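You operate a simulated robot arm through the tools that you are given. There is no shell and no other tool.

The job below is to be done with a simulated robot arm. You get a single attempt, and the scene is never put back.

Task
Box the ordered jar in cell ONE, the clover jar in cell TWO; change to the white divider.
Fine: the order card names the jar; the grey divider goes from the carton to the free groove of the divider rack first; nothing dropped, broken or left on.

The check looks at the end state, three seconds after you hand in, the way a careful person would. Anything else that was tipped, shoved, dropped, spilled or broken makes it a failure.

Robot
A 6-joint arm with a two-finger gripper, fixed in place. Base frame: the origin is at the foot of the arm, x ahead of it, y to its left, z up; the work surface is at about z = 850. Units: mm, rad, N and s.
It reaches about 1298 mm from its shoulder. Its first joint turns from -2.601 to 2.601 rad. Payload 1.57 kg.
Tool frame: the origin (TCP) lies between the finger pads and is the grasp point; the fingertips stand 21 mm ahead of it; z points along the fingers, y is the line along which they close. The gripper opens to 70 mm. The gripper's body begins 50 mm behind the TCP.
Orientation is told as [roll, pitch, yaw] about the base's x, y, z axes, in that order, counted from this pose: with the fingers straight down and closing along the base's y, the tool's x points along the base's -x, its y along +y and its z along -z.

Tools
- The arm moves only by the tool step_arm. Its argument "motion" is text: rows parted by semicolons, each of 7 numbers parted by spaces: the shift along the base's x, y, z in mm, then the turn, a rotation vector about the base's x, y, z in rad, then the closure, from 0 (fully open) to 1 (shut). In form: tx ty tz wx wy wz fingers; .... A call has 1 to 20 rows; each row shifts and turns the commanded pose from where the row before left it. Each row takes 0.2 s and may step no farther than 50 mm and 0.15 rad from the row before; otherwise, or with a gripper value out of range, the whole call is refused. Where a pose cannot be reached the arm comes as near as it can. A force on the tool above 40 N (or 10 N above the force at the start of the call, whichever is more), or a blocked arm, ends the call early, and 0.2 s more pass. Each finger halts on what it meets, pressing with about 30 N; the grip force reading is that of the motor and also rises with nothing between the fingers. The clock runs only during rows and for 0.2 s after the last one: add rows that do not move to give the fingers time. The reply holds the time, the measured pose of the TCP, the force on the tool along the base axes, the opening and the grip force, in the units named above and with some noise, with the torque about the TCP (base axes, N m) and any sound that the robot's microphone picked up, and new pictures: "show" is both (left out), scene, wrist or none.
- Cameras (640 x 400 px; columns grow to the right, rows downward): "scene" is fixed at [399.8, 498.3, 1594.6]; the picture's right is [-0.97, -0.24, 0.00], its down [-0.09, 0.38, -0.92] and it looks along [0.22, -0.90, -0.39] (base axes); focal length 375 px, centre (320, 200). "wrist" rides on the gripper at [79, 4, -81] in the tool frame; the picture's right is [-0.05, 1.00, 0.00], its down [-0.67, -0.04, -0.74] and it looks along [-0.74, -0.04, 0.67] (tool axes); focal length 256 px, centre (320, 200). There is no depth. A picture from a camera that has moved, and an enlarged one, comes with that camera's place and axes in the base frame and with its lens.
- slide_trunk(by): slides the trunk up (or, below 0, down) by that many mm; the arm rides with it, the base frame stays. It gives what a move gives, with no picture.
- close_up(camera, box): a new picture of the part [left, top, right, bottom] of that camera's present view, enlarged. The clock stands still meanwhile.
- finish_job(): hands the job in; it is judged then, once.

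Places have to be worked out from the pictures, the camera data and where the tool is seen. Open the gripper and draw the arm clear of the work before you hand the job in, unless the task says otherwise.

The tools are called after "Emit:" by a JSON object that holds its "name" and its "arguments". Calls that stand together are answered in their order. step_arm: Moves the arm, as the interface text tells. Its arguments: {"type":"object","properties":{"motion":{"type":"string"},"show":{"type":"string","enum":["both","scene","wrist","none"]}},"required":["motion"]} The other tools are called the same way: slide_trunk (by) slides the trunk up or down; close_up (camera, box) takes an enlarged picture of a part of a camera's view; finish_job () hands the job in.

At the start:

```text
time: 0.0
tool_pos: [617.7, -361.5, 1206.3]
ee_rot: [0.0, 0.0, 0.0]
force: [-0.5, -0.3, 0.4]
moment: [-0.01, 0.0, 0.0]
gripper_width: 70.2
finger_force: 0.0
trunk travel left (down, up): [-889.0, 81.0]
```

scene: 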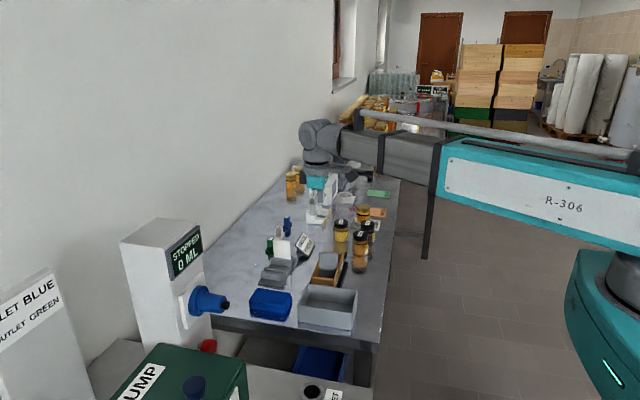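
wrist: 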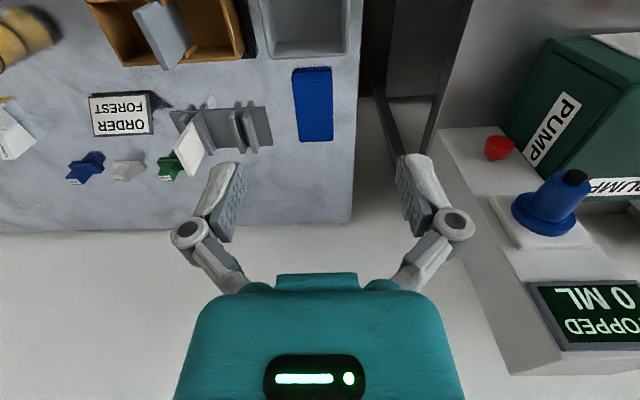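

The wrist view shows a card reading "ORDER FOREST", a divider rack with white divider, and an orange carton with the grey divider. I take enlarged views first to identify everything.

Emit:
{"name": "close_up", "arguments": {"camera": "scene", "box": [230, 150, 430, 350]}}

Emit:
{"name": "close_up", "arguments": {"camera": "wrist", "box": [0, 0, 360, 225]}}

Emit:
{"name": "close_up", "arguments": {"camera": "scene", "box": [300, 190, 400, 290]}}

```text
2.00 times, centred on (330, 250) of scene
camera zoom: at [399.8, 498.3, 1594.6], right [-0.97, -0.24, 0.0], down [-0.09, 0.38, -0.92], along [0.22, -0.9, -0.39], focal length 751 px, centre (300, 100)
```

zoom: 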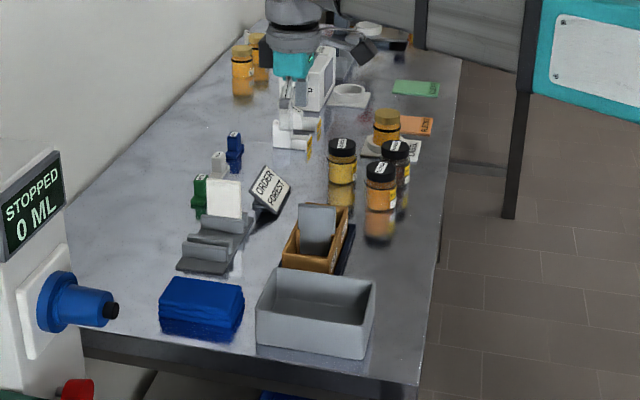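

```text
1.78 times, centred on (180, 112) of wrist
camera zoom: at [539.2, -356.8, 1289.1], right [0.05, 1.0, 0.0], down [0.67, -0.04, 0.74], along [0.74, -0.04, -0.67], focal length 455 px, centre (569, 356)
```

zoom: 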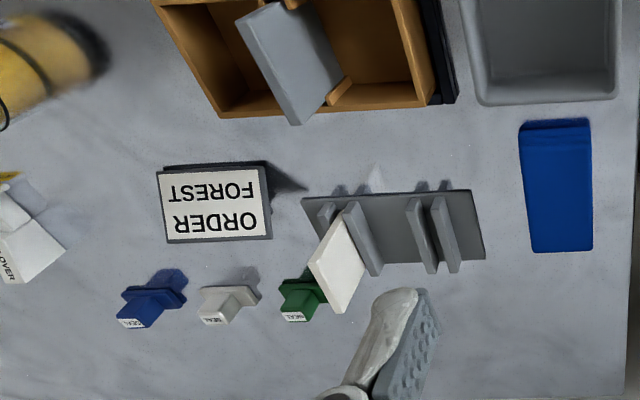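

```text
4.00 times, centred on (350, 240) of scene
camera zoom: at [399.8, 498.3, 1594.6], right [-0.97, -0.24, 0.0], down [-0.09, 0.38, -0.92], along [0.22, -0.9, -0.39], focal length 1502 px, centre (200, 40)
```

zoom: 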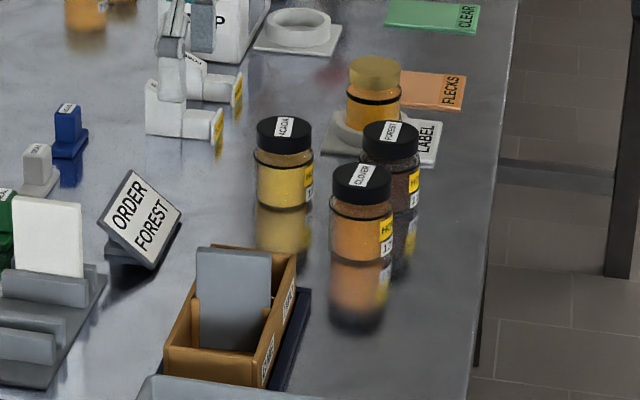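

The lids read ACACIA, FOREST and CLOVER. I zoom further on the carton and its labels and on the rack.

Emit:
{"name": "close_up", "arguments": {"camera": "scene", "box": [310, 248, 360, 292]}}

Emit:
{"name": "close_up", "arguments": {"camera": "scene", "box": [255, 225, 325, 290]}}

Emit:
{"name": "close_up", "arguments": {"camera": "wrist", "box": [80, 0, 360, 160]}}

Emit:
{"name": "close_up", "arguments": {"camera": "scene", "box": [320, 205, 390, 275]}}

```text
9.09 times, centred on (335, 270) of scene
camera zoom: at [399.8, 498.3, 1594.6], right [-0.97, -0.24, 0.0], down [-0.09, 0.38, -0.92], along [0.22, -0.9, -0.39], focal length 3413 px, centre (184, -436)
```

zoom: 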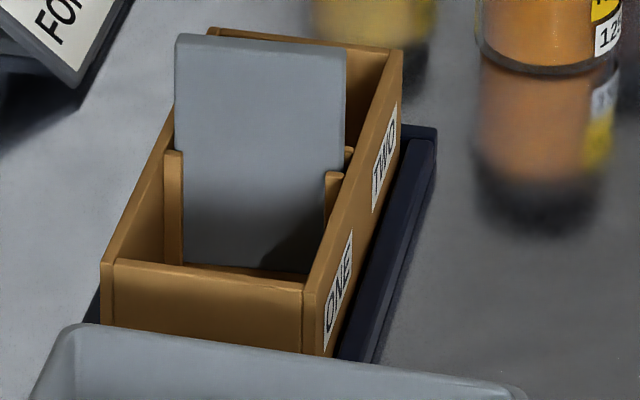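

```text
6.15 times, centred on (290, 258) of scene
camera zoom: at [399.8, 498.3, 1594.6], right [-0.97, -0.24, 0.0], down [-0.09, 0.38, -0.92], along [0.22, -0.9, -0.39], focal length 2310 px, centre (505, -154)
```

zoom: 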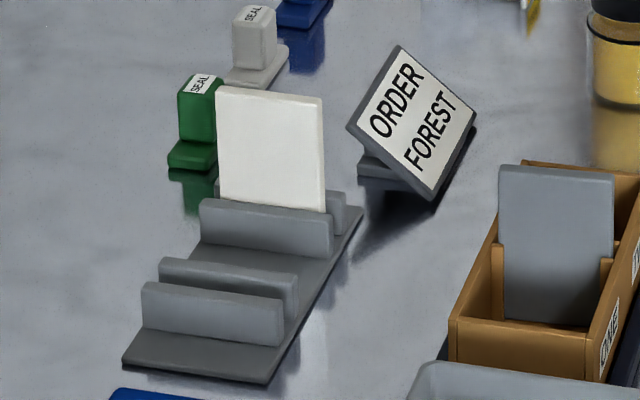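

```text
2.29 times, centred on (220, 80) of wrist
camera zoom: at [539.2, -356.8, 1289.1], right [0.05, 1.0, 0.0], down [0.67, -0.04, 0.74], along [0.74, -0.04, -0.67], focal length 585 px, centre (549, 474)
```

zoom: 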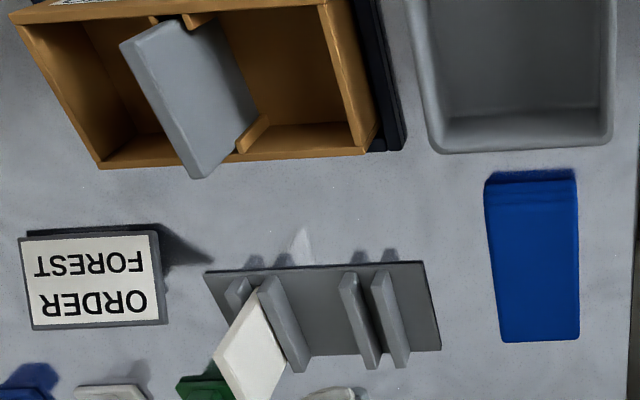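

```text
5.71 times, centred on (355, 240) of scene
camera zoom: at [399.8, 498.3, 1594.6], right [-0.97, -0.24, 0.0], down [-0.09, 0.38, -0.92], along [0.22, -0.9, -0.39], focal length 2145 px, centre (120, -29)
```

zoom: 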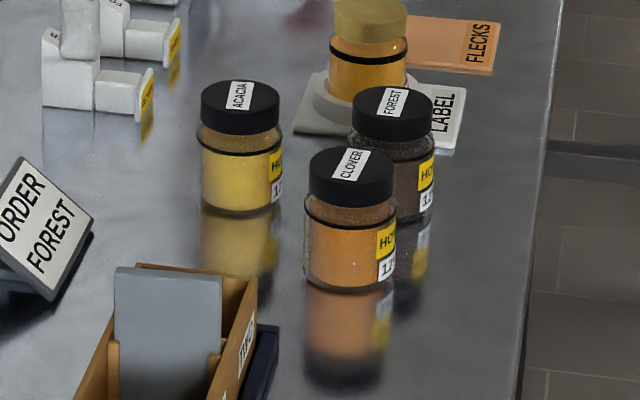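

The order is FOREST for cell ONE (the carton end nearer +y), CLOVER for TWO, and the rack's free groove is the +y one. I move the arm back and over, high above everything, to look at the carton, rack and jars.

Emit:
{"name": "step_arm", "arguments": {"motion": "-28 -40 0 0 0 0 0; -28 -40 0 0 0 0 0; -28 -40 0 0 0 0 0; -28 -40 0 0 0 0 0; -28 -40 0 0 0 0 0; 0 0 0 0 0 0 0", "show": "both"}}

```text
time: 1.4
tool_pos: [476.6, -559.4, 1207.3]
ee_rot: [0.001, -0.002, 0.001]
force: [0.5, 0.0, -0.3]
moment: [-0.01, 0.02, -0.02]
gripper_width: 69.8
finger_force: 0.0
trunk travel left (down, up): [-889.0, 81.0]
camera wrist: at [397.0, -555.9, 1289.1], right [0.05, 1.0, 0.0], down [0.67, -0.04, 0.74], along [0.74, -0.04, -0.67], focal length 256 px, centre (320, 200)
```

scene: 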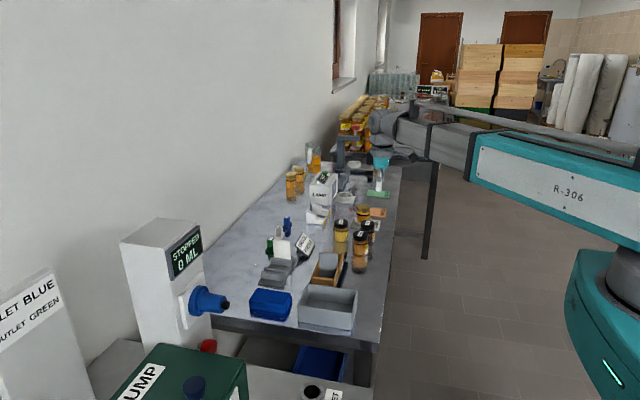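
wrist: 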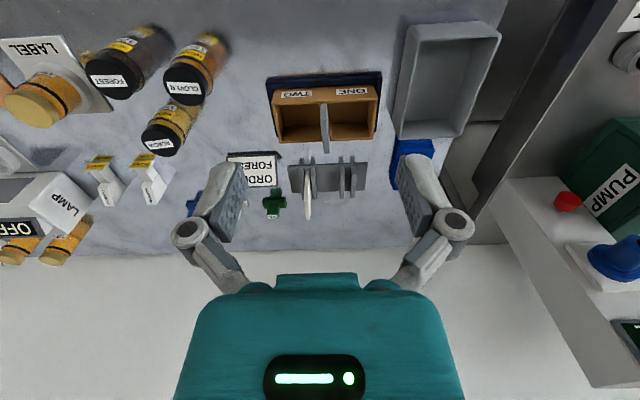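

This view shows carton, rack and jars well. I enlarge for measuring.

Emit:
{"name": "close_up", "arguments": {"camera": "wrist", "box": [240, 60, 400, 160]}}

Emit:
{"name": "close_up", "arguments": {"camera": "wrist", "box": [240, 130, 400, 230]}}

Emit:
{"name": "close_up", "arguments": {"camera": "wrist", "box": [0, 10, 240, 160]}}

```text
4.00 times, centred on (320, 110) of wrist
camera zoom: at [397.0, -555.9, 1289.1], right [0.05, 1.0, 0.0], down [0.67, -0.04, 0.74], along [0.74, -0.04, -0.67], focal length 1024 px, centre (320, 560)
```

zoom: 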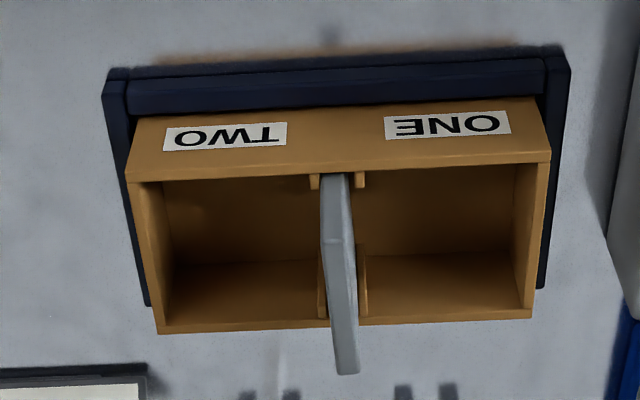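

```text
4.00 times, centred on (320, 180) of wrist
camera zoom: at [397.0, -555.9, 1289.1], right [0.05, 1.0, 0.0], down [0.67, -0.04, 0.74], along [0.74, -0.04, -0.67], focal length 1024 px, centre (320, 280)
```

zoom: 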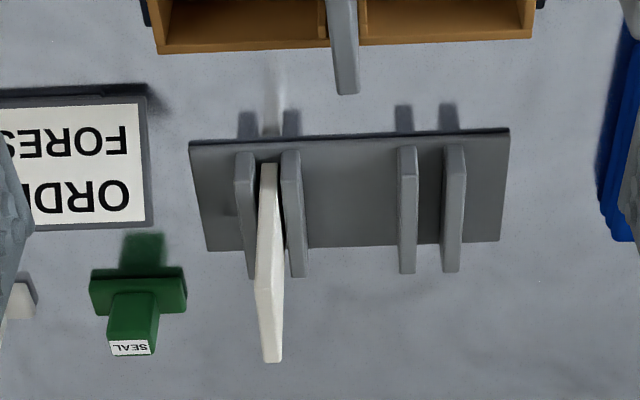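

```text
2.67 times, centred on (120, 85) of wrist
camera zoom: at [397.0, -555.9, 1289.1], right [0.05, 1.0, 0.0], down [0.67, -0.04, 0.74], along [0.74, -0.04, -0.67], focal length 683 px, centre (853, 507)
```

zoom: 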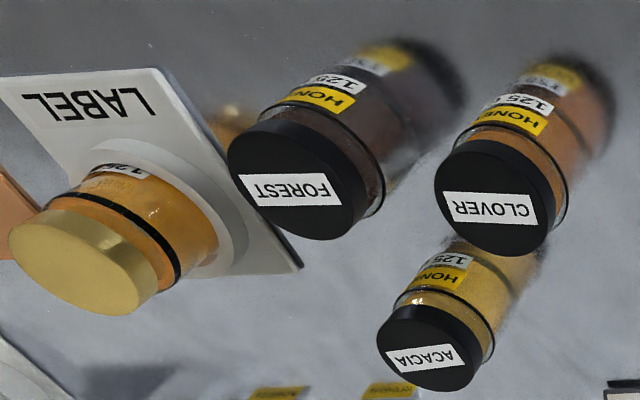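

I estimate: carton rim at z≈904, x 591–667, y −643…−476, with the grey divider at about (630, −560), top z≈947. The rack's free groove is at y≈−517 and the white divider's at y≈−603, both at x≈803. I go above the grey divider to check the alignment.

Emit:
{"name": "step_arm", "arguments": {"motion": "25.6 0 -34 0 0 0 0; 25.6 0 -34 0 0 0 0; 25.6 0 -34 0 0 0 0; 25.6 0 -34 0 0 0 0; 25.6 0 -34 0 0 0 0; 25.6 0 -34 0 0 0 0; 0 0 0 0 0 0 0", "show": "both"}}

```text
time: 3.0
tool_pos: [631.4, -562.0, 1206.7]
ee_rot: [0.001, 0.001, 0.001]
force: [-0.3, 0.2, 0.0]
moment: [0.0, -0.01, 0.0]
gripper_width: 70.2
finger_force: 0.2
out of reach, approached as far as the arm can: row 1, 2, 3, 4, 5, 6
trunk travel left (down, up): [-889.0, 81.0]
camera wrist: at [553.1, -557.7, 1289.2], right [0.05, 1.0, 0.0], down [0.67, -0.04, 0.74], along [0.74, -0.04, -0.67], focal length 256 px, centre (320, 200)
```

scene: 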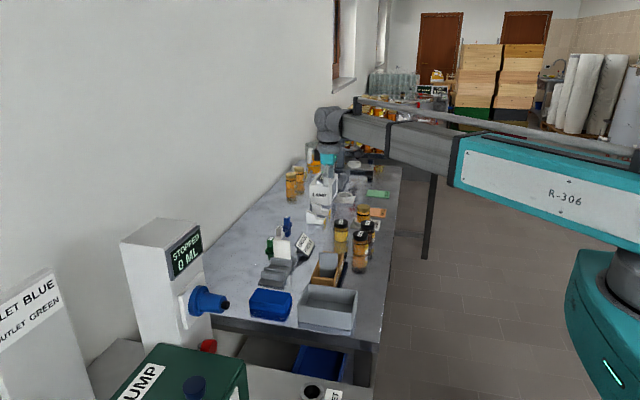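
wrist: 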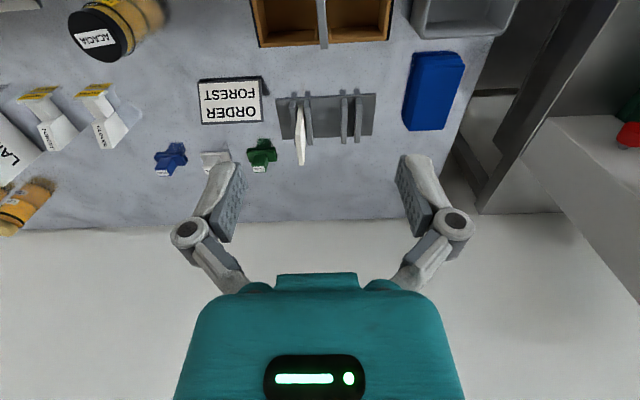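

The arm did not go down (z was out of reach), so height must come from the trunk. I slide it down in a first modest step and read the pose.

Emit:
{"name": "slide_trunk", "arguments": {"by": -40}}

```text
time: 3.8
tool_pos: [631.2, -562.9, 1166.7]
ee_rot: [0.001, 0.001, 0.001]
force: [-0.1, 0.5, -0.4]
moment: [-0.01, 0.0, 0.04]
gripper_width: 70.1
finger_force: 0.0
trunk travel left (down, up): [-849.0, 121.0]
```

The tool came down by exactly 40 mm. I test whether the arm itself can make small z moves at all, with a 10 mm step down.

Emit:
{"name": "step_arm", "arguments": {"motion": "0 0 -10 0 0 0 0; 0 0 0 0 0 0 0", "show": "none"}}

```text
time: 4.4
tool_pos: [632.1, -562.1, 1167.7]
ee_rot: [0.0, -0.001, 0.001]
force: [-0.1, 0.5, -0.7]
moment: [0.02, -0.04, 0.0]
gripper_width: 70.0
finger_force: 0.0
out of reach, approached as far as the arm can: row 1
trunk travel left (down, up): [-849.0, 121.0]
```

Height is by trunk only. I lower the trunk to about z≈1020 (fingertips ≈999, still above the divider top ≈947) and check alignment.

Emit:
{"name": "slide_trunk", "arguments": {"by": -145}}

Emit:
{"name": "close_up", "arguments": {"camera": "wrist", "box": [160, 0, 480, 200]}}

Emit:
{"name": "close_up", "arguments": {"camera": "scene", "box": [240, 140, 400, 300]}}

```text
time: 6.1
tool_pos: [631.2, -563.0, 1022.6]
ee_rot: [0.0, 0.002, 0.002]
force: [0.5, -0.4, 0.1]
moment: [0.02, 0.06, 0.03]
gripper_width: 70.2
finger_force: 0.1
trunk travel left (down, up): [-704.0, 266.0]
```

```text
2.00 times, centred on (320, 100) of wrist
camera zoom: at [553.1, -557.8, 1104.1], right [0.05, 1.0, 0.0], down [0.67, -0.04, 0.74], along [0.74, -0.04, -0.67], focal length 512 px, centre (320, 400)
```

zoom: 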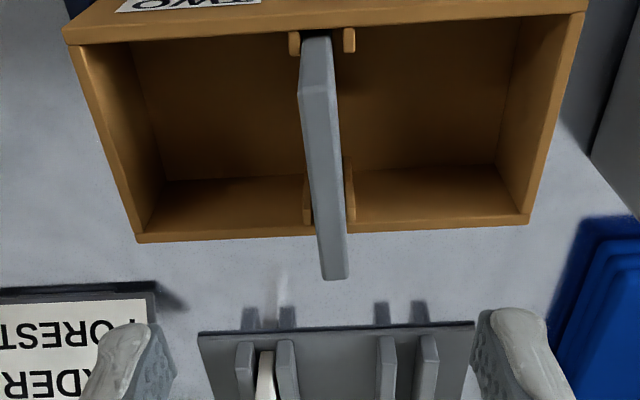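

```text
2.50 times, centred on (320, 220) of scene
camera zoom: at [399.8, 498.3, 1594.6], right [-0.97, -0.24, 0.0], down [-0.09, 0.38, -0.92], along [0.22, -0.9, -0.39], focal length 939 px, centre (320, 150)
```

zoom: 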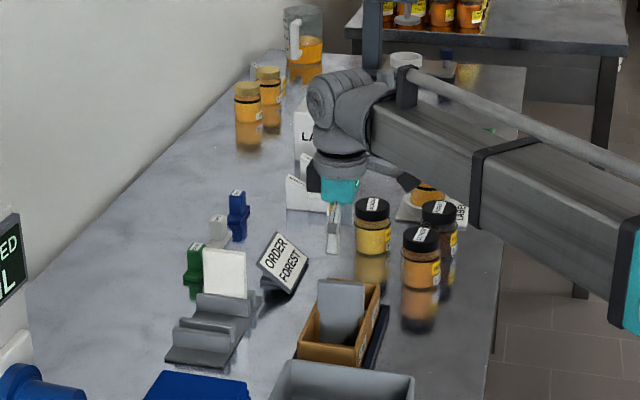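

The divider is 9 mm thick at y≈−560, x 600–660, and the carton is square to the axes. I nudge y by +1.5 mm and then lower to TCP z≈928 to straddle the divider.

Emit:
{"name": "step_arm", "arguments": {"motion": "-1 1.5 0 0 0 0 0; 0 0 0 0 0 0 0", "show": "none"}}

Emit:
{"name": "slide_trunk", "arguments": {"by": -50}}

Emit:
{"name": "close_up", "arguments": {"camera": "wrist", "box": [160, 0, 480, 200]}}

```text
time: 6.7
tool_pos: [631.5, -561.2, 1022.3]
ee_rot: [-0.001, 0.0, -0.002]
force: [0.2, 0.4, 0.6]
moment: [0.04, 0.0, -0.04]
gripper_width: 69.8
finger_force: 0.0
trunk travel left (down, up): [-704.0, 266.0]
```

```text
time: 7.7
tool_pos: [631.0, -560.5, 972.7]
ee_rot: [0.001, 0.002, 0.0]
force: [0.6, -0.6, 0.5]
moment: [-0.01, 0.01, -0.01]
gripper_width: 69.9
finger_force: 0.1
trunk travel left (down, up): [-654.0, 316.0]
```

```text
2.00 times, centred on (320, 100) of wrist
camera zoom: at [552.1, -555.9, 1054.1], right [0.05, 1.0, 0.0], down [0.67, -0.04, 0.74], along [0.74, -0.04, -0.67], focal length 512 px, centre (320, 400)
```

zoom: 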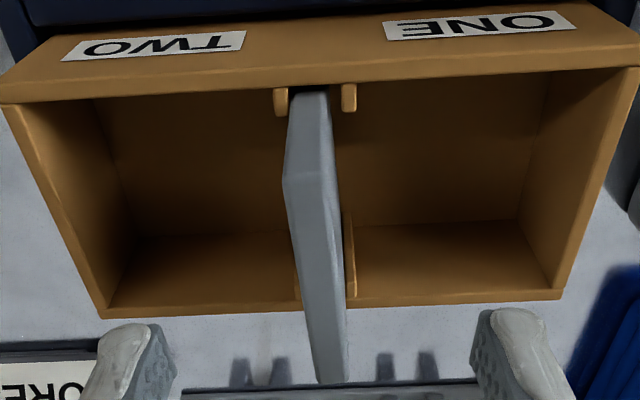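

The divider sits centred between the fingers. I lower 44 mm more and close gently.

Emit:
{"name": "slide_trunk", "arguments": {"by": -44}}

Emit:
{"name": "close_up", "arguments": {"camera": "wrist", "box": [160, 50, 480, 250]}}

```text
time: 8.5
tool_pos: [631.2, -560.0, 929.1]
ee_rot: [0.001, -0.001, -0.001]
force: [0.2, 0.6, -0.2]
moment: [-0.02, 0.0, 0.01]
gripper_width: 69.9
finger_force: 0.1
trunk travel left (down, up): [-610.0, 360.0]
```

```text
2.00 times, centred on (320, 150) of wrist
camera zoom: at [552.1, -555.9, 1010.1], right [0.05, 1.0, 0.0], down [0.67, -0.04, 0.74], along [0.74, -0.04, -0.67], focal length 512 px, centre (320, 300)
```

zoom: 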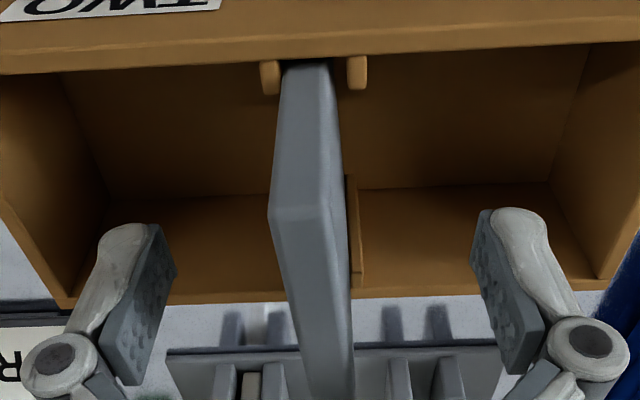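

Fingers straddle the divider cleanly. Closing now.

Emit:
{"name": "step_arm", "arguments": {"motion": "0 0 0 0 0 0 0.5; 0 0 0 0 0 0 0.8; 0 0 0 0 0 0 1; 0 0 0 0 0 0 1; 0 0 0 0 0 0 1; 0 0 0 0 0 0 1; 0 0 0 0 0 0 1", "show": "both"}}

```text
time: 10.1
tool_pos: [631.4, -560.5, 928.2]
ee_rot: [-0.001, 0.001, 0.0]
force: [-0.5, 0.1, 0.4]
moment: [0.0, 0.03, -0.02]
gripper_width: 8.5
finger_force: 29.7
trunk travel left (down, up): [-610.0, 360.0]
camera wrist: at [552.2, -556.0, 1010.1], right [0.05, 1.0, 0.0], down [0.67, -0.04, 0.74], along [0.74, -0.04, -0.67], focal length 256 px, centre (320, 200)
```

scene: 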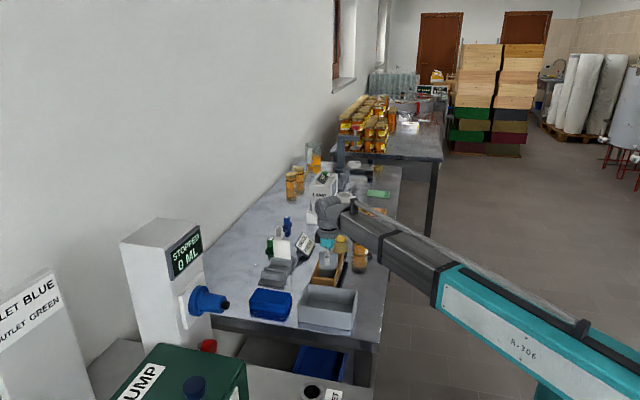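
wrist: 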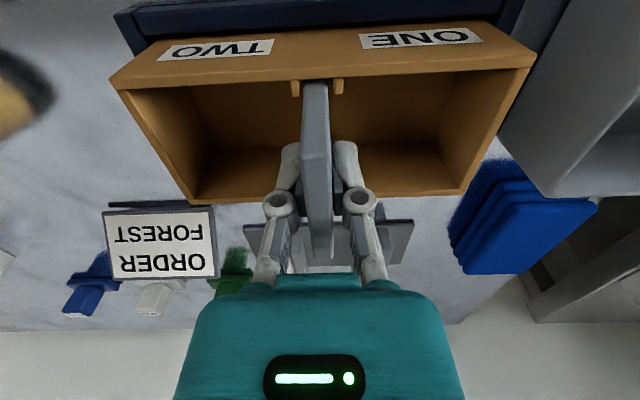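

Gripped at 8.5 mm width. I lift 12 mm first and check that the carton stays put.

Emit:
{"name": "slide_trunk", "arguments": {"by": 12}}

Emit:
{"name": "close_up", "arguments": {"camera": "wrist", "box": [80, 0, 560, 300]}}

```text
time: 10.7
tool_pos: [630.6, -559.1, 941.2]
ee_rot: [0.001, 0.0, 0.001]
force: [0.8, -0.1, -0.3]
moment: [0.01, -0.03, 0.0]
gripper_width: 8.7
finger_force: 29.7
trunk travel left (down, up): [-622.0, 348.0]
```

```text
1.33 times, centred on (320, 150) of wrist
camera zoom: at [552.3, -556.0, 1022.0], right [0.05, 1.0, 0.0], down [0.67, -0.04, 0.74], along [0.74, -0.04, -0.67], focal length 341 px, centre (320, 267)
```

zoom: 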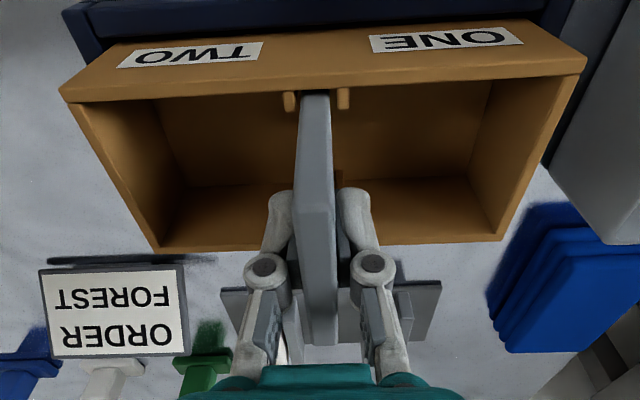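

The divider comes up freely. I raise it 88 mm more so its bottom clears the rim and everything on the way.

Emit:
{"name": "slide_trunk", "arguments": {"by": 88}}

Emit:
{"name": "step_arm", "arguments": {"motion": "0 0 0 0 0 0 1", "show": "both"}}

```text
time: 12.0
tool_pos: [632.7, -560.8, 1028.3]
ee_rot: [0.0, 0.001, -0.001]
force: [0.2, -0.1, -0.6]
moment: [0.02, 0.0, -0.03]
gripper_width: 8.6
finger_force: 29.6
trunk travel left (down, up): [-710.0, 260.0]
```

```text
time: 12.4
tool_pos: [630.9, -559.1, 1026.7]
ee_rot: [0.001, 0.001, 0.0]
force: [-0.1, -0.3, -0.3]
moment: [-0.03, 0.05, 0.01]
gripper_width: 8.7
finger_force: 30.2
trunk travel left (down, up): [-710.0, 260.0]
camera wrist: at [552.2, -556.0, 1110.0], right [0.05, 1.0, 0.0], down [0.67, -0.04, 0.74], along [0.74, -0.04, -0.67], focal length 256 px, centre (320, 200)
```

scene: 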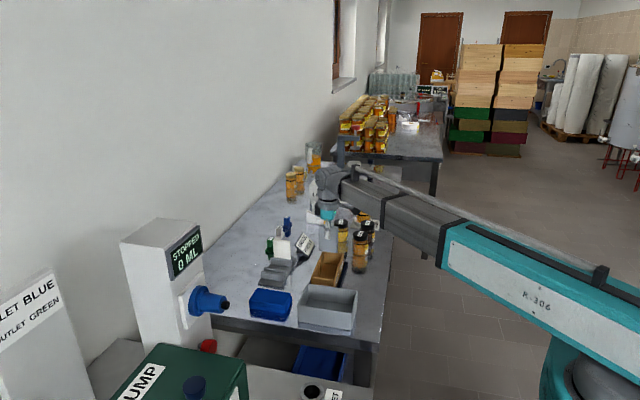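
wrist: 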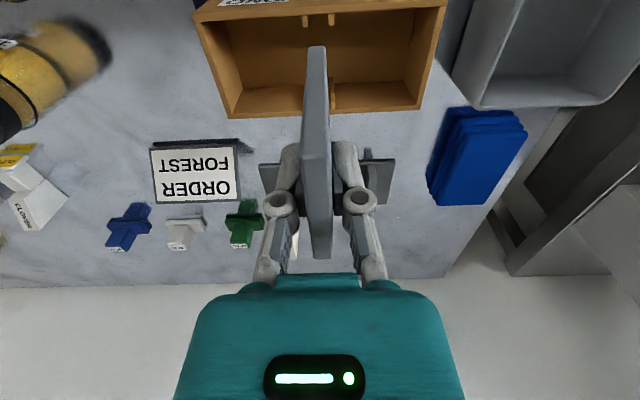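

The divider is held firmly and clear (bottom ≈955). I carry it to above the free groove at about (805, −517).

Emit:
{"name": "step_arm", "arguments": {"motion": "0 11 0 0 0 0 1; 20 22 0 0 0 0 1; 40 10 0 0 0 0 1; 40 0 0 0 0 0 1; 40 0 0 0 0 0 1; 34 0 0 0 0 0 1; 0 0 0 0 0 0 1; 0 0 0 0 0 0 1", "show": "both"}}

```text
time: 14.2
tool_pos: [804.9, -512.7, 1028.1]
ee_rot: [0.0, 0.0, 0.0]
force: [-0.2, -0.5, -0.8]
moment: [0.0, -0.04, -0.03]
gripper_width: 8.7
finger_force: 30.0
out of reach, approached as far as the arm can: row 4, 5
trunk travel left (down, up): [-710.0, 260.0]
camera wrist: at [726.6, -508.4, 1110.0], right [0.05, 1.0, 0.0], down [0.67, -0.04, 0.74], along [0.74, -0.04, -0.67], focal length 256 px, centre (320, 200)
```

scene: 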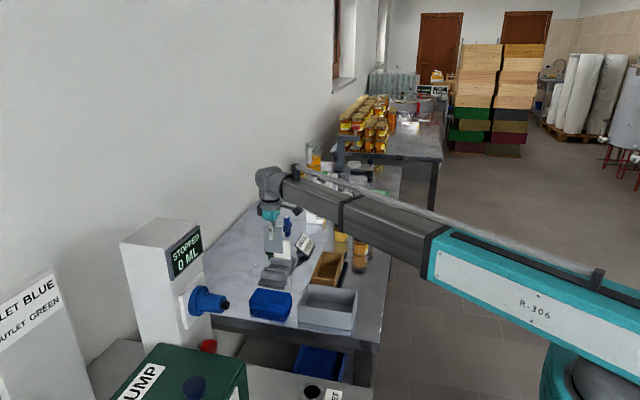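
wrist: 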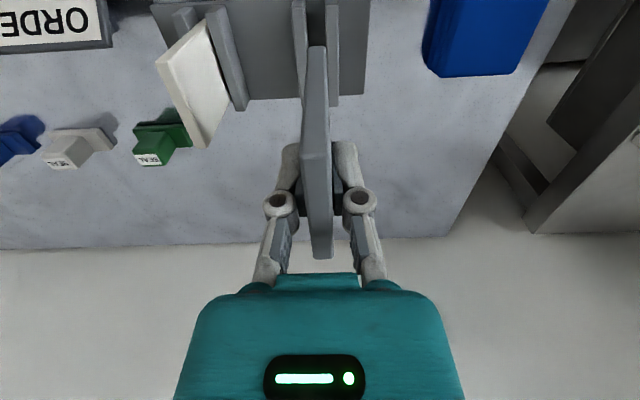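

The tool is at about (805, −512.5), a few mm past the intended y. I zoom in to measure the groove relative to the held divider.

Emit:
{"name": "close_up", "arguments": {"camera": "wrist", "box": [240, 0, 400, 100]}}

Emit:
{"name": "close_up", "arguments": {"camera": "wrist", "box": [140, 0, 380, 150]}}

Emit:
{"name": "close_up", "arguments": {"camera": "scene", "box": [245, 190, 325, 290]}}

```text
4.00 times, centred on (320, 50) of wrist
camera zoom: at [726.6, -508.4, 1110.0], right [0.05, 1.0, 0.0], down [0.67, -0.04, 0.74], along [0.74, -0.04, -0.67], focal length 1024 px, centre (320, 800)
```

zoom: 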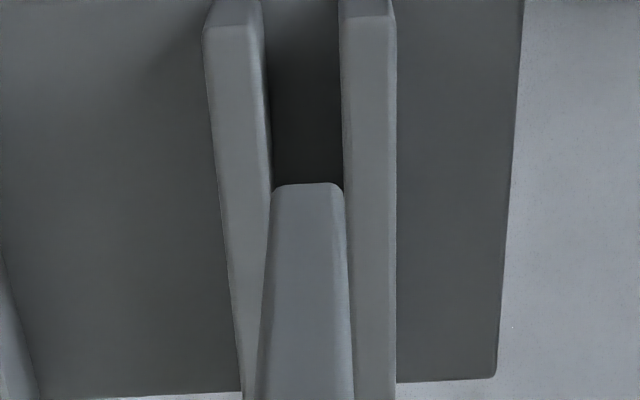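

```text
2.67 times, centred on (260, 75) of wrist
camera zoom: at [726.6, -508.4, 1110.0], right [0.05, 1.0, 0.0], down [0.67, -0.04, 0.74], along [0.74, -0.04, -0.67], focal length 683 px, centre (480, 533)
```

zoom: 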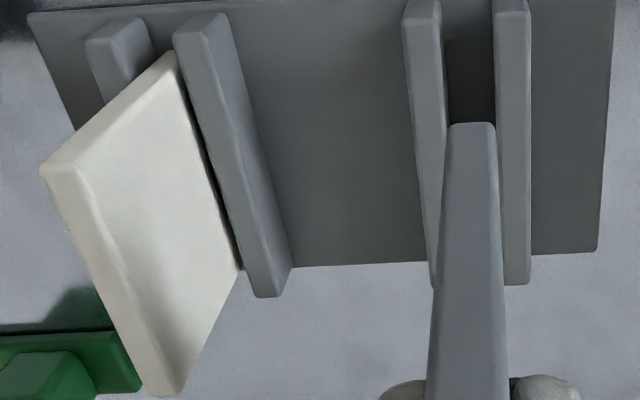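

```text
4.00 times, centred on (285, 240) of scene
camera zoom: at [399.8, 498.3, 1594.6], right [-0.97, -0.24, 0.0], down [-0.09, 0.38, -0.92], along [0.22, -0.9, -0.39], focal length 1502 px, centre (460, 40)
```

zoom: 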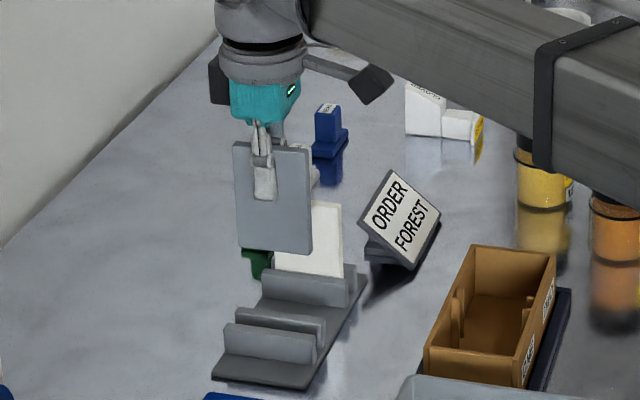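

The groove centre measures y≈−514 (ribs −531…−521 and −506…−497, 15 mm gap), and the held divider is at y≈−512.4. I shift −1.6 mm in y and lower until just above the ribs.

Emit:
{"name": "step_arm", "arguments": {"motion": "-1 -1.6 0 0 0 0 1; 0 0 0 0 0 0 1; 0 0 0 0 0 0 1", "show": "none"}}

Emit:
{"name": "slide_trunk", "arguments": {"by": -60}}

Emit:
{"name": "close_up", "arguments": {"camera": "wrist", "box": [240, 0, 400, 100]}}

Emit:
{"name": "close_up", "arguments": {"camera": "scene", "box": [245, 210, 325, 290]}}

```text
time: 15.0
tool_pos: [804.0, -516.1, 1027.6]
ee_rot: [0.0, 0.0, -0.001]
force: [0.2, 0.3, -0.5]
moment: [0.0, 0.04, 0.01]
gripper_width: 9.0
finger_force: 29.8
trunk travel left (down, up): [-710.0, 260.0]
```

```text
time: 16.0
tool_pos: [804.7, -515.3, 967.5]
ee_rot: [0.0, -0.001, 0.0]
force: [-0.3, -0.4, -0.7]
moment: [0.01, 0.01, -0.03]
gripper_width: 8.9
finger_force: 30.0
trunk travel left (down, up): [-650.0, 320.0]
```

```text
4.00 times, centred on (320, 50) of wrist
camera zoom: at [725.5, -511.1, 1050.0], right [0.05, 1.0, 0.0], down [0.67, -0.04, 0.74], along [0.74, -0.04, -0.67], focal length 1024 px, centre (320, 800)
```

zoom: 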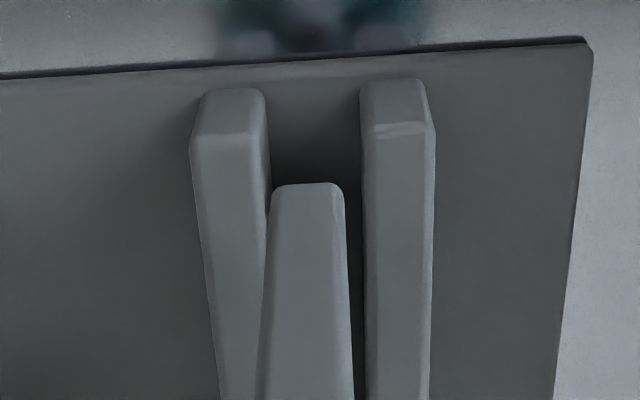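

```text
5.00 times, centred on (285, 250) of scene
camera zoom: at [399.8, 498.3, 1594.6], right [-0.97, -0.24, 0.0], down [-0.09, 0.38, -0.92], along [0.22, -0.9, -0.39], focal length 1877 px, centre (495, -50)
```

zoom: 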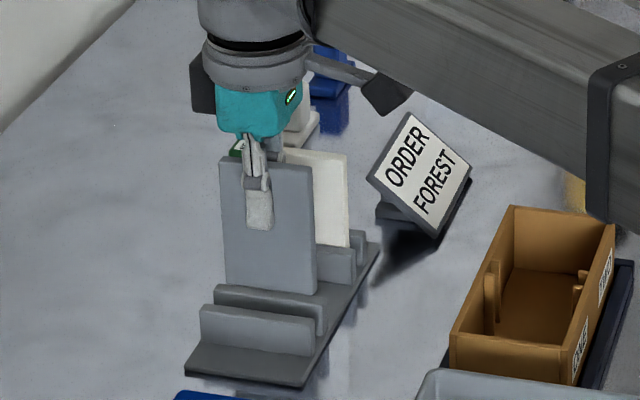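

The divider is at y≈−515 against the groove centre −514.2. I nudge +0.8 mm and lower into the groove mouth.

Emit:
{"name": "step_arm", "arguments": {"motion": "0 0.8 0 0 0 0 1; 0 0 0 0 0 0 1; 0 0 0 0 0 0 1", "show": "none"}}

Emit:
{"name": "slide_trunk", "arguments": {"by": -18}}

Emit:
{"name": "close_up", "arguments": {"camera": "wrist", "box": [240, 0, 400, 100]}}

Emit:
{"name": "close_up", "arguments": {"camera": "scene", "box": [260, 230, 310, 290]}}

```text
time: 16.8
tool_pos: [806.1, -513.9, 968.9]
ee_rot: [0.001, -0.001, 0.001]
force: [-0.4, 0.3, -0.7]
moment: [-0.01, 0.0, -0.01]
gripper_width: 8.7
finger_force: 29.8
trunk travel left (down, up): [-650.0, 320.0]
```

```text
time: 17.4
tool_pos: [804.1, -514.2, 951.1]
ee_rot: [0.0, 0.0, 0.0]
force: [0.1, -0.3, 0.0]
moment: [0.01, 0.01, 0.03]
gripper_width: 9.0
finger_force: 29.9
trunk travel left (down, up): [-632.0, 338.0]
```

```text
4.00 times, centred on (320, 50) of wrist
camera zoom: at [725.6, -509.6, 1032.0], right [0.05, 1.0, 0.0], down [0.67, -0.04, 0.74], along [0.74, -0.04, -0.67], focal length 1024 px, centre (320, 800)
```

zoom: 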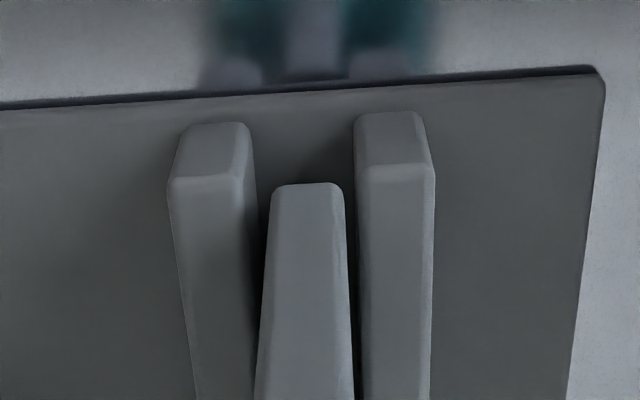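

```text
6.67 times, centred on (285, 260) of scene
camera zoom: at [399.8, 498.3, 1594.6], right [-0.97, -0.24, 0.0], down [-0.09, 0.38, -0.92], along [0.22, -0.9, -0.39], focal length 2503 px, centre (553, -200)
```

zoom: 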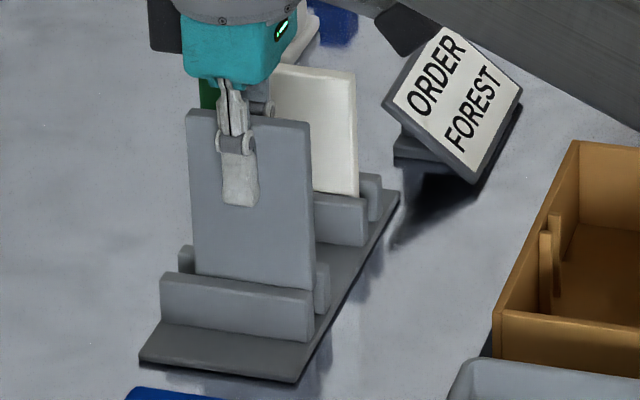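

The divider is centred within half a millimetre of the groove. I lower in small steps and watch the force.

Emit:
{"name": "slide_trunk", "arguments": {"by": -8}}

Emit:
{"name": "close_up", "arguments": {"camera": "wrist", "box": [240, 0, 400, 100]}}

```text
time: 18.0
tool_pos: [804.4, -514.0, 941.8]
ee_rot: [0.0, 0.0, 0.001]
force: [-0.2, 0.8, -0.1]
moment: [0.01, 0.01, -0.02]
gripper_width: 8.7
finger_force: 30.2
trunk travel left (down, up): [-624.0, 346.0]
```

```text
4.00 times, centred on (320, 50) of wrist
camera zoom: at [725.6, -509.6, 1024.0], right [0.05, 1.0, 0.0], down [0.67, -0.04, 0.74], along [0.74, -0.04, -0.67], focal length 1024 px, centre (320, 800)
```

zoom: 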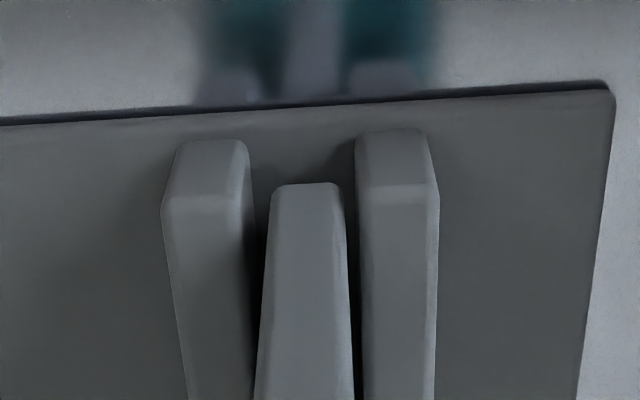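

No contact yet and the divider is inside the groove. I continue down in small steps.

Emit:
{"name": "slide_trunk", "arguments": {"by": -6}}

Emit:
{"name": "slide_trunk", "arguments": {"by": -3}}

Emit:
{"name": "close_up", "arguments": {"camera": "wrist", "box": [240, 0, 400, 100]}}

Emit:
{"name": "close_up", "arguments": {"camera": "scene", "box": [260, 230, 310, 290]}}

```text
time: 18.5
tool_pos: [804.1, -514.4, 936.4]
ee_rot: [-0.001, 0.0, 0.001]
force: [-0.3, -0.9, 0.2]
moment: [-0.04, 0.0, 0.03]
gripper_width: 8.9
finger_force: 30.2
trunk travel left (down, up): [-618.0, 352.0]
```

```text
time: 19.1
tool_pos: [805.7, -514.7, 932.3]
ee_rot: [0.001, 0.001, 0.0]
force: [-0.1, -0.1, -0.1]
moment: [0.04, -0.02, 0.0]
gripper_width: 8.9
finger_force: 29.7
trunk travel left (down, up): [-615.0, 355.0]
```

```text
4.00 times, centred on (320, 50) of wrist
camera zoom: at [725.7, -509.6, 1015.0], right [0.05, 1.0, 0.0], down [0.67, -0.04, 0.74], along [0.74, -0.04, -0.67], focal length 1024 px, centre (320, 800)
```

zoom: 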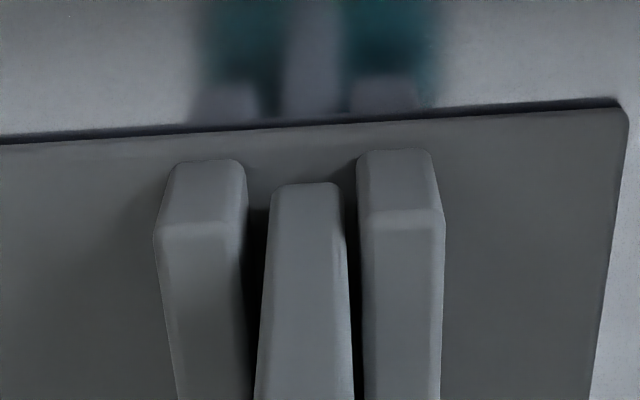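

```text
6.67 times, centred on (285, 260) of scene
camera zoom: at [399.8, 498.3, 1594.6], right [-0.97, -0.24, 0.0], down [-0.09, 0.38, -0.92], along [0.22, -0.9, -0.39], focal length 2503 px, centre (553, -200)
```

zoom: 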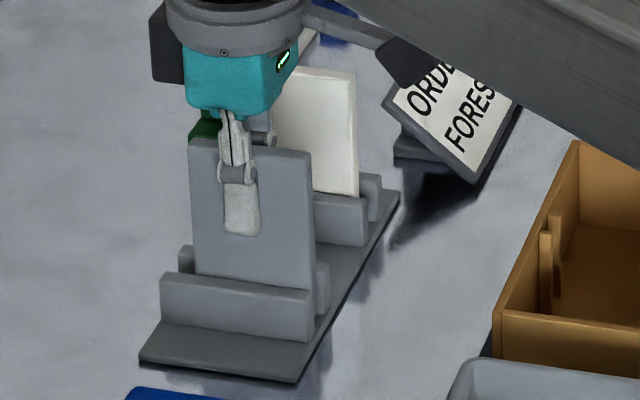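

Still free; by comparison with the white divider there should be only a few millimetres left. I continue in 2–3 mm steps.

Emit:
{"name": "slide_trunk", "arguments": {"by": -3}}

Emit:
{"name": "slide_trunk", "arguments": {"by": -2}}

```text
time: 19.6
tool_pos: [805.8, -514.6, 930.5]
ee_rot: [0.0, 0.001, 0.0]
force: [0.8, 0.8, -0.6]
moment: [0.03, 0.01, -0.05]
gripper_width: 8.7
finger_force: 30.3
trunk travel left (down, up): [-612.0, 358.0]
```

```text
time: 20.1
tool_pos: [805.3, -513.2, 928.9]
ee_rot: [-0.001, -0.002, 0.0]
force: [0.1, -0.3, 0.2]
moment: [0.03, 0.0, 0.0]
gripper_width: 8.8
finger_force: 30.2
trunk travel left (down, up): [-610.0, 360.0]
```

Same trunk height as the carton grasp, and still no contact force. I continue in 1.5 mm steps.

Emit:
{"name": "slide_trunk", "arguments": {"by": -1.5}}

Emit:
{"name": "slide_trunk", "arguments": {"by": -1.5}}

Emit:
{"name": "close_up", "arguments": {"camera": "scene", "box": [260, 230, 310, 290]}}

Emit:
{"name": "close_up", "arguments": {"camera": "wrist", "box": [240, 0, 400, 100]}}

```text
time: 20.6
tool_pos: [804.2, -513.4, 928.4]
ee_rot: [-0.002, -0.002, 0.0]
force: [2.7, -1.5, 15.7]
moment: [-0.07, -0.11, 0.01]
gripper_width: 8.7
finger_force: 30.5
trunk travel left (down, up): [-608.0, 362.0]
```

```text
time: 21.1
tool_pos: [803.9, -514.1, 927.6]
ee_rot: [-0.002, -0.002, 0.0]
force: [7.9, -1.8, 26.6]
moment: [-0.12, -0.18, 0.02]
gripper_width: 8.7
finger_force: 29.9
trunk travel left (down, up): [-607.0, 363.0]
```

```text
6.67 times, centred on (285, 260) of scene
camera zoom: at [399.8, 498.3, 1594.6], right [-0.97, -0.24, 0.0], down [-0.09, 0.38, -0.92], along [0.22, -0.9, -0.39], focal length 2503 px, centre (553, -200)
```

zoom: 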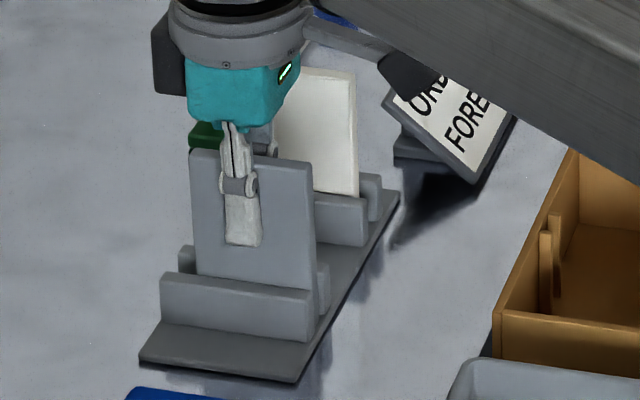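

```text
4.00 times, centred on (320, 50) of wrist
camera zoom: at [724.6, -508.7, 1008.9], right [0.05, 1.0, 0.0], down [0.66, -0.03, 0.75], along [0.75, -0.04, -0.67], focal length 1024 px, centre (320, 800)
```

zoom: 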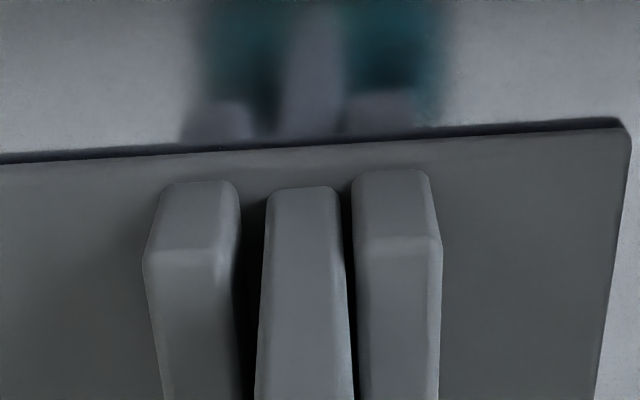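

The divider rests on the rack base (26 N). I back off 1.8 mm to unload, then open only partway so the fingers stay clear of other ribs and the white divider.

Emit:
{"name": "slide_trunk", "arguments": {"by": 1.8}}

Emit:
{"name": "step_arm", "arguments": {"motion": "0 0 0 0 0 0 0.8; 0 0 0 0 0 0 0.7; 0 0 0 0 0 0 0.55; 0 0 0 0 0 0 0.45; 0 0 0 0 0 0 0.45; 0 0 0 0 0 0 0.45", "show": "both"}}

```text
time: 21.6
tool_pos: [803.4, -514.2, 926.9]
ee_rot: [0.0, 0.001, -0.002]
force: [0.5, -0.4, 8.3]
moment: [0.06, -0.08, 0.01]
gripper_width: 8.7
finger_force: 29.8
trunk travel left (down, up): [-608.0, 362.0]
```

```text
time: 23.0
tool_pos: [803.9, -513.6, 927.3]
ee_rot: [0.001, 0.001, 0.001]
force: [-0.8, 0.2, -0.1]
moment: [0.02, -0.01, 0.01]
gripper_width: 38.4
finger_force: 0.1
trunk travel left (down, up): [-608.0, 362.0]
camera wrist: at [725.7, -509.7, 1008.8], right [0.05, 1.0, 0.0], down [0.67, -0.04, 0.74], along [0.74, -0.04, -0.67], focal length 256 px, centre (320, 200)
```

scene: 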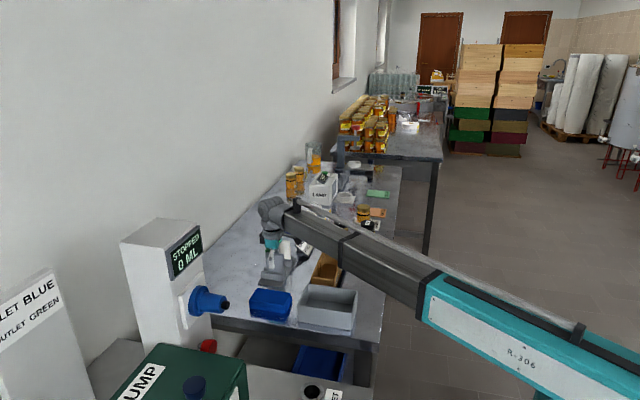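
wrist: 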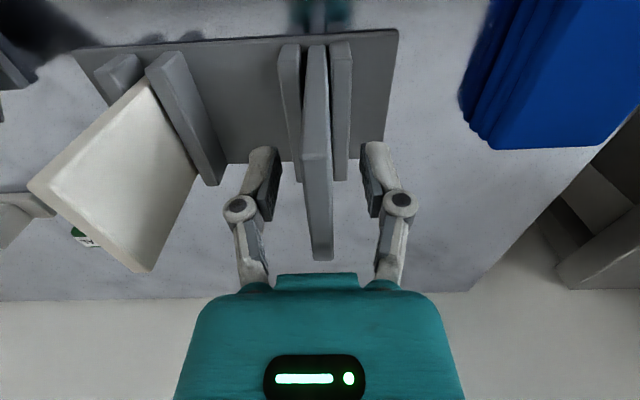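

The grey divider stands in the free groove. I raise the gripper out and move over toward the white divider.

Emit:
{"name": "slide_trunk", "arguments": {"by": 95}}

Emit:
{"name": "step_arm", "arguments": {"motion": "0 -30 0 0 0 0 0.3; 0 -30 0 0 0 0 0.3; 0 -28 0 0 0 0 0.3; 0 0 0 0 0 0 0.3", "show": "both"}}

Emit:
{"name": "close_up", "arguments": {"camera": "wrist", "box": [160, 0, 480, 200]}}

Emit:
{"name": "close_up", "arguments": {"camera": "scene", "box": [250, 220, 330, 300]}}

```text
time: 24.3
tool_pos: [804.9, -514.5, 1021.2]
ee_rot: [-0.001, 0.0, 0.001]
force: [0.4, 0.6, -0.2]
moment: [-0.02, 0.01, 0.01]
gripper_width: 38.7
finger_force: 0.2
trunk travel left (down, up): [-703.0, 267.0]
```

```text
time: 25.3
tool_pos: [805.1, -600.2, 1022.9]
ee_rot: [0.002, -0.001, 0.0]
force: [-0.8, -0.4, 1.0]
moment: [-0.03, 0.0, -0.02]
gripper_width: 48.9
finger_force: 0.1
trunk travel left (down, up): [-703.0, 267.0]
camera wrist: at [726.4, -596.3, 1103.7], right [0.05, 1.0, 0.0], down [0.67, -0.04, 0.74], along [0.74, -0.04, -0.67], focal length 256 px, centre (320, 200)
```

scene: 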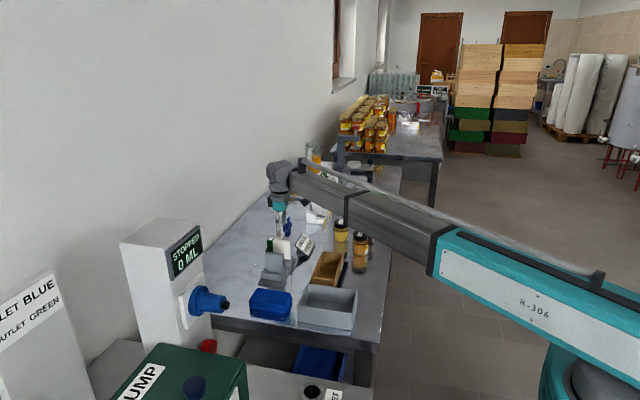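
wrist: 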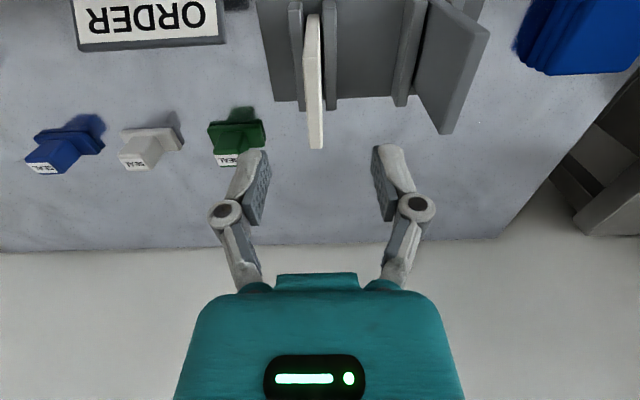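

```text
2.00 times, centred on (320, 100) of wrist
camera zoom: at [726.4, -596.3, 1103.7], right [0.05, 1.0, 0.0], down [0.67, -0.04, 0.74], along [0.74, -0.04, -0.67], focal length 512 px, centre (320, 400)
```

zoom: 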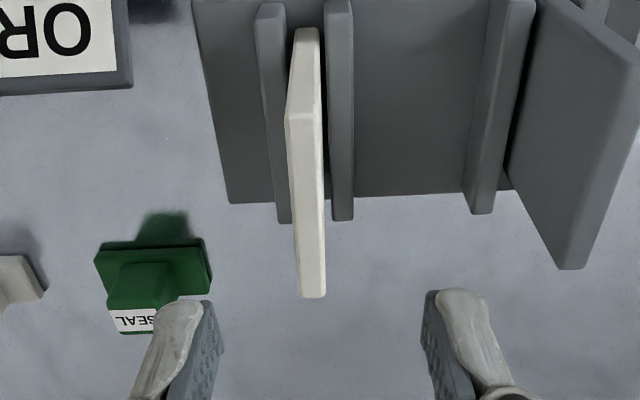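

```text
5.00 times, centred on (290, 260) of scene
camera zoom: at [399.8, 498.3, 1594.6], right [-0.97, -0.24, 0.0], down [-0.09, 0.38, -0.92], along [0.22, -0.9, -0.39], focal length 1877 px, centre (470, -100)
```

zoom: 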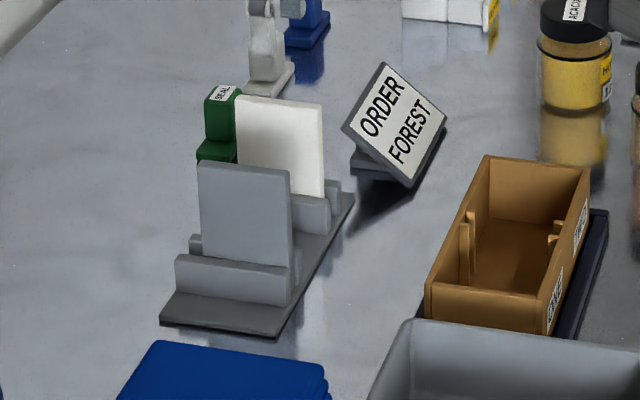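

The grey divider stands upright in its groove. The white one centres at about (810, −604.6), so I shift by (+4.8, −4.3) and look again with partial opening.

Emit:
{"name": "step_arm", "arguments": {"motion": "4.8 -4.3 0 0 0 0 0.35; 0 0 0 0 0 0 0.35; 0 0 0 0 0 0 0.35", "show": "none"}}

Emit:
{"name": "slide_trunk", "arguments": {"by": -45}}

Emit:
{"name": "close_up", "arguments": {"camera": "wrist", "box": [160, 0, 480, 200]}}

Emit:
{"name": "close_up", "arguments": {"camera": "scene", "box": [250, 220, 330, 300]}}

```text
time: 26.1
tool_pos: [810.0, -605.1, 1022.8]
ee_rot: [-0.001, 0.001, 0.0]
force: [0.3, -0.9, -0.3]
moment: [0.02, -0.01, 0.0]
gripper_width: 45.4
finger_force: 0.0
trunk travel left (down, up): [-703.0, 267.0]
```

```text
time: 27.0
tool_pos: [810.1, -604.5, 976.1]
ee_rot: [0.0, 0.0, -0.001]
force: [0.1, -0.6, 0.0]
moment: [-0.04, -0.02, -0.01]
gripper_width: 45.6
finger_force: 0.1
trunk travel left (down, up): [-658.0, 312.0]
```

```text
2.00 times, centred on (320, 100) of wrist
camera zoom: at [731.6, -601.1, 1058.9], right [0.05, 1.0, 0.0], down [0.67, -0.04, 0.74], along [0.74, -0.04, -0.67], focal length 512 px, centre (320, 400)
```

zoom: 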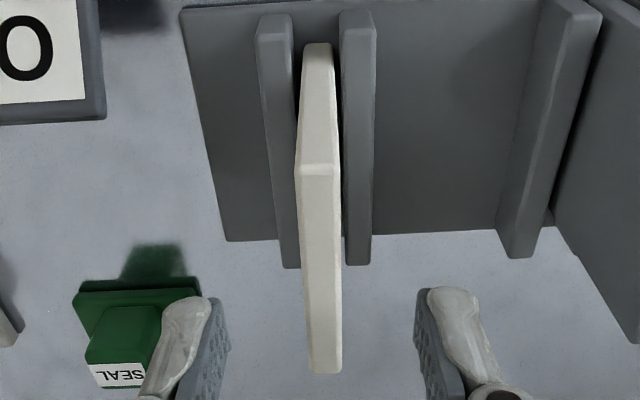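

```text
5.00 times, centred on (290, 260) of scene
camera zoom: at [399.8, 498.3, 1594.6], right [-0.97, -0.24, 0.0], down [-0.09, 0.38, -0.92], along [0.22, -0.9, -0.39], focal length 1877 px, centre (470, -100)
```

zoom: 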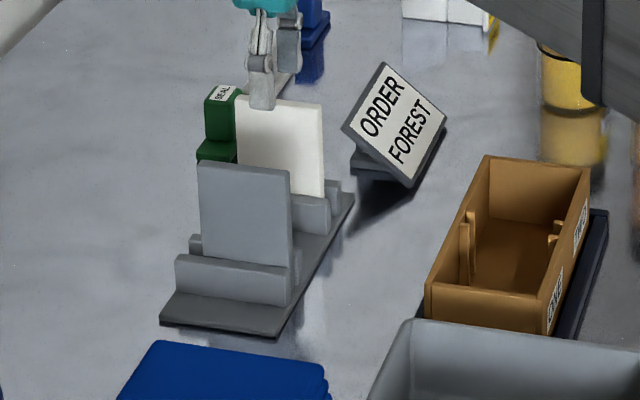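

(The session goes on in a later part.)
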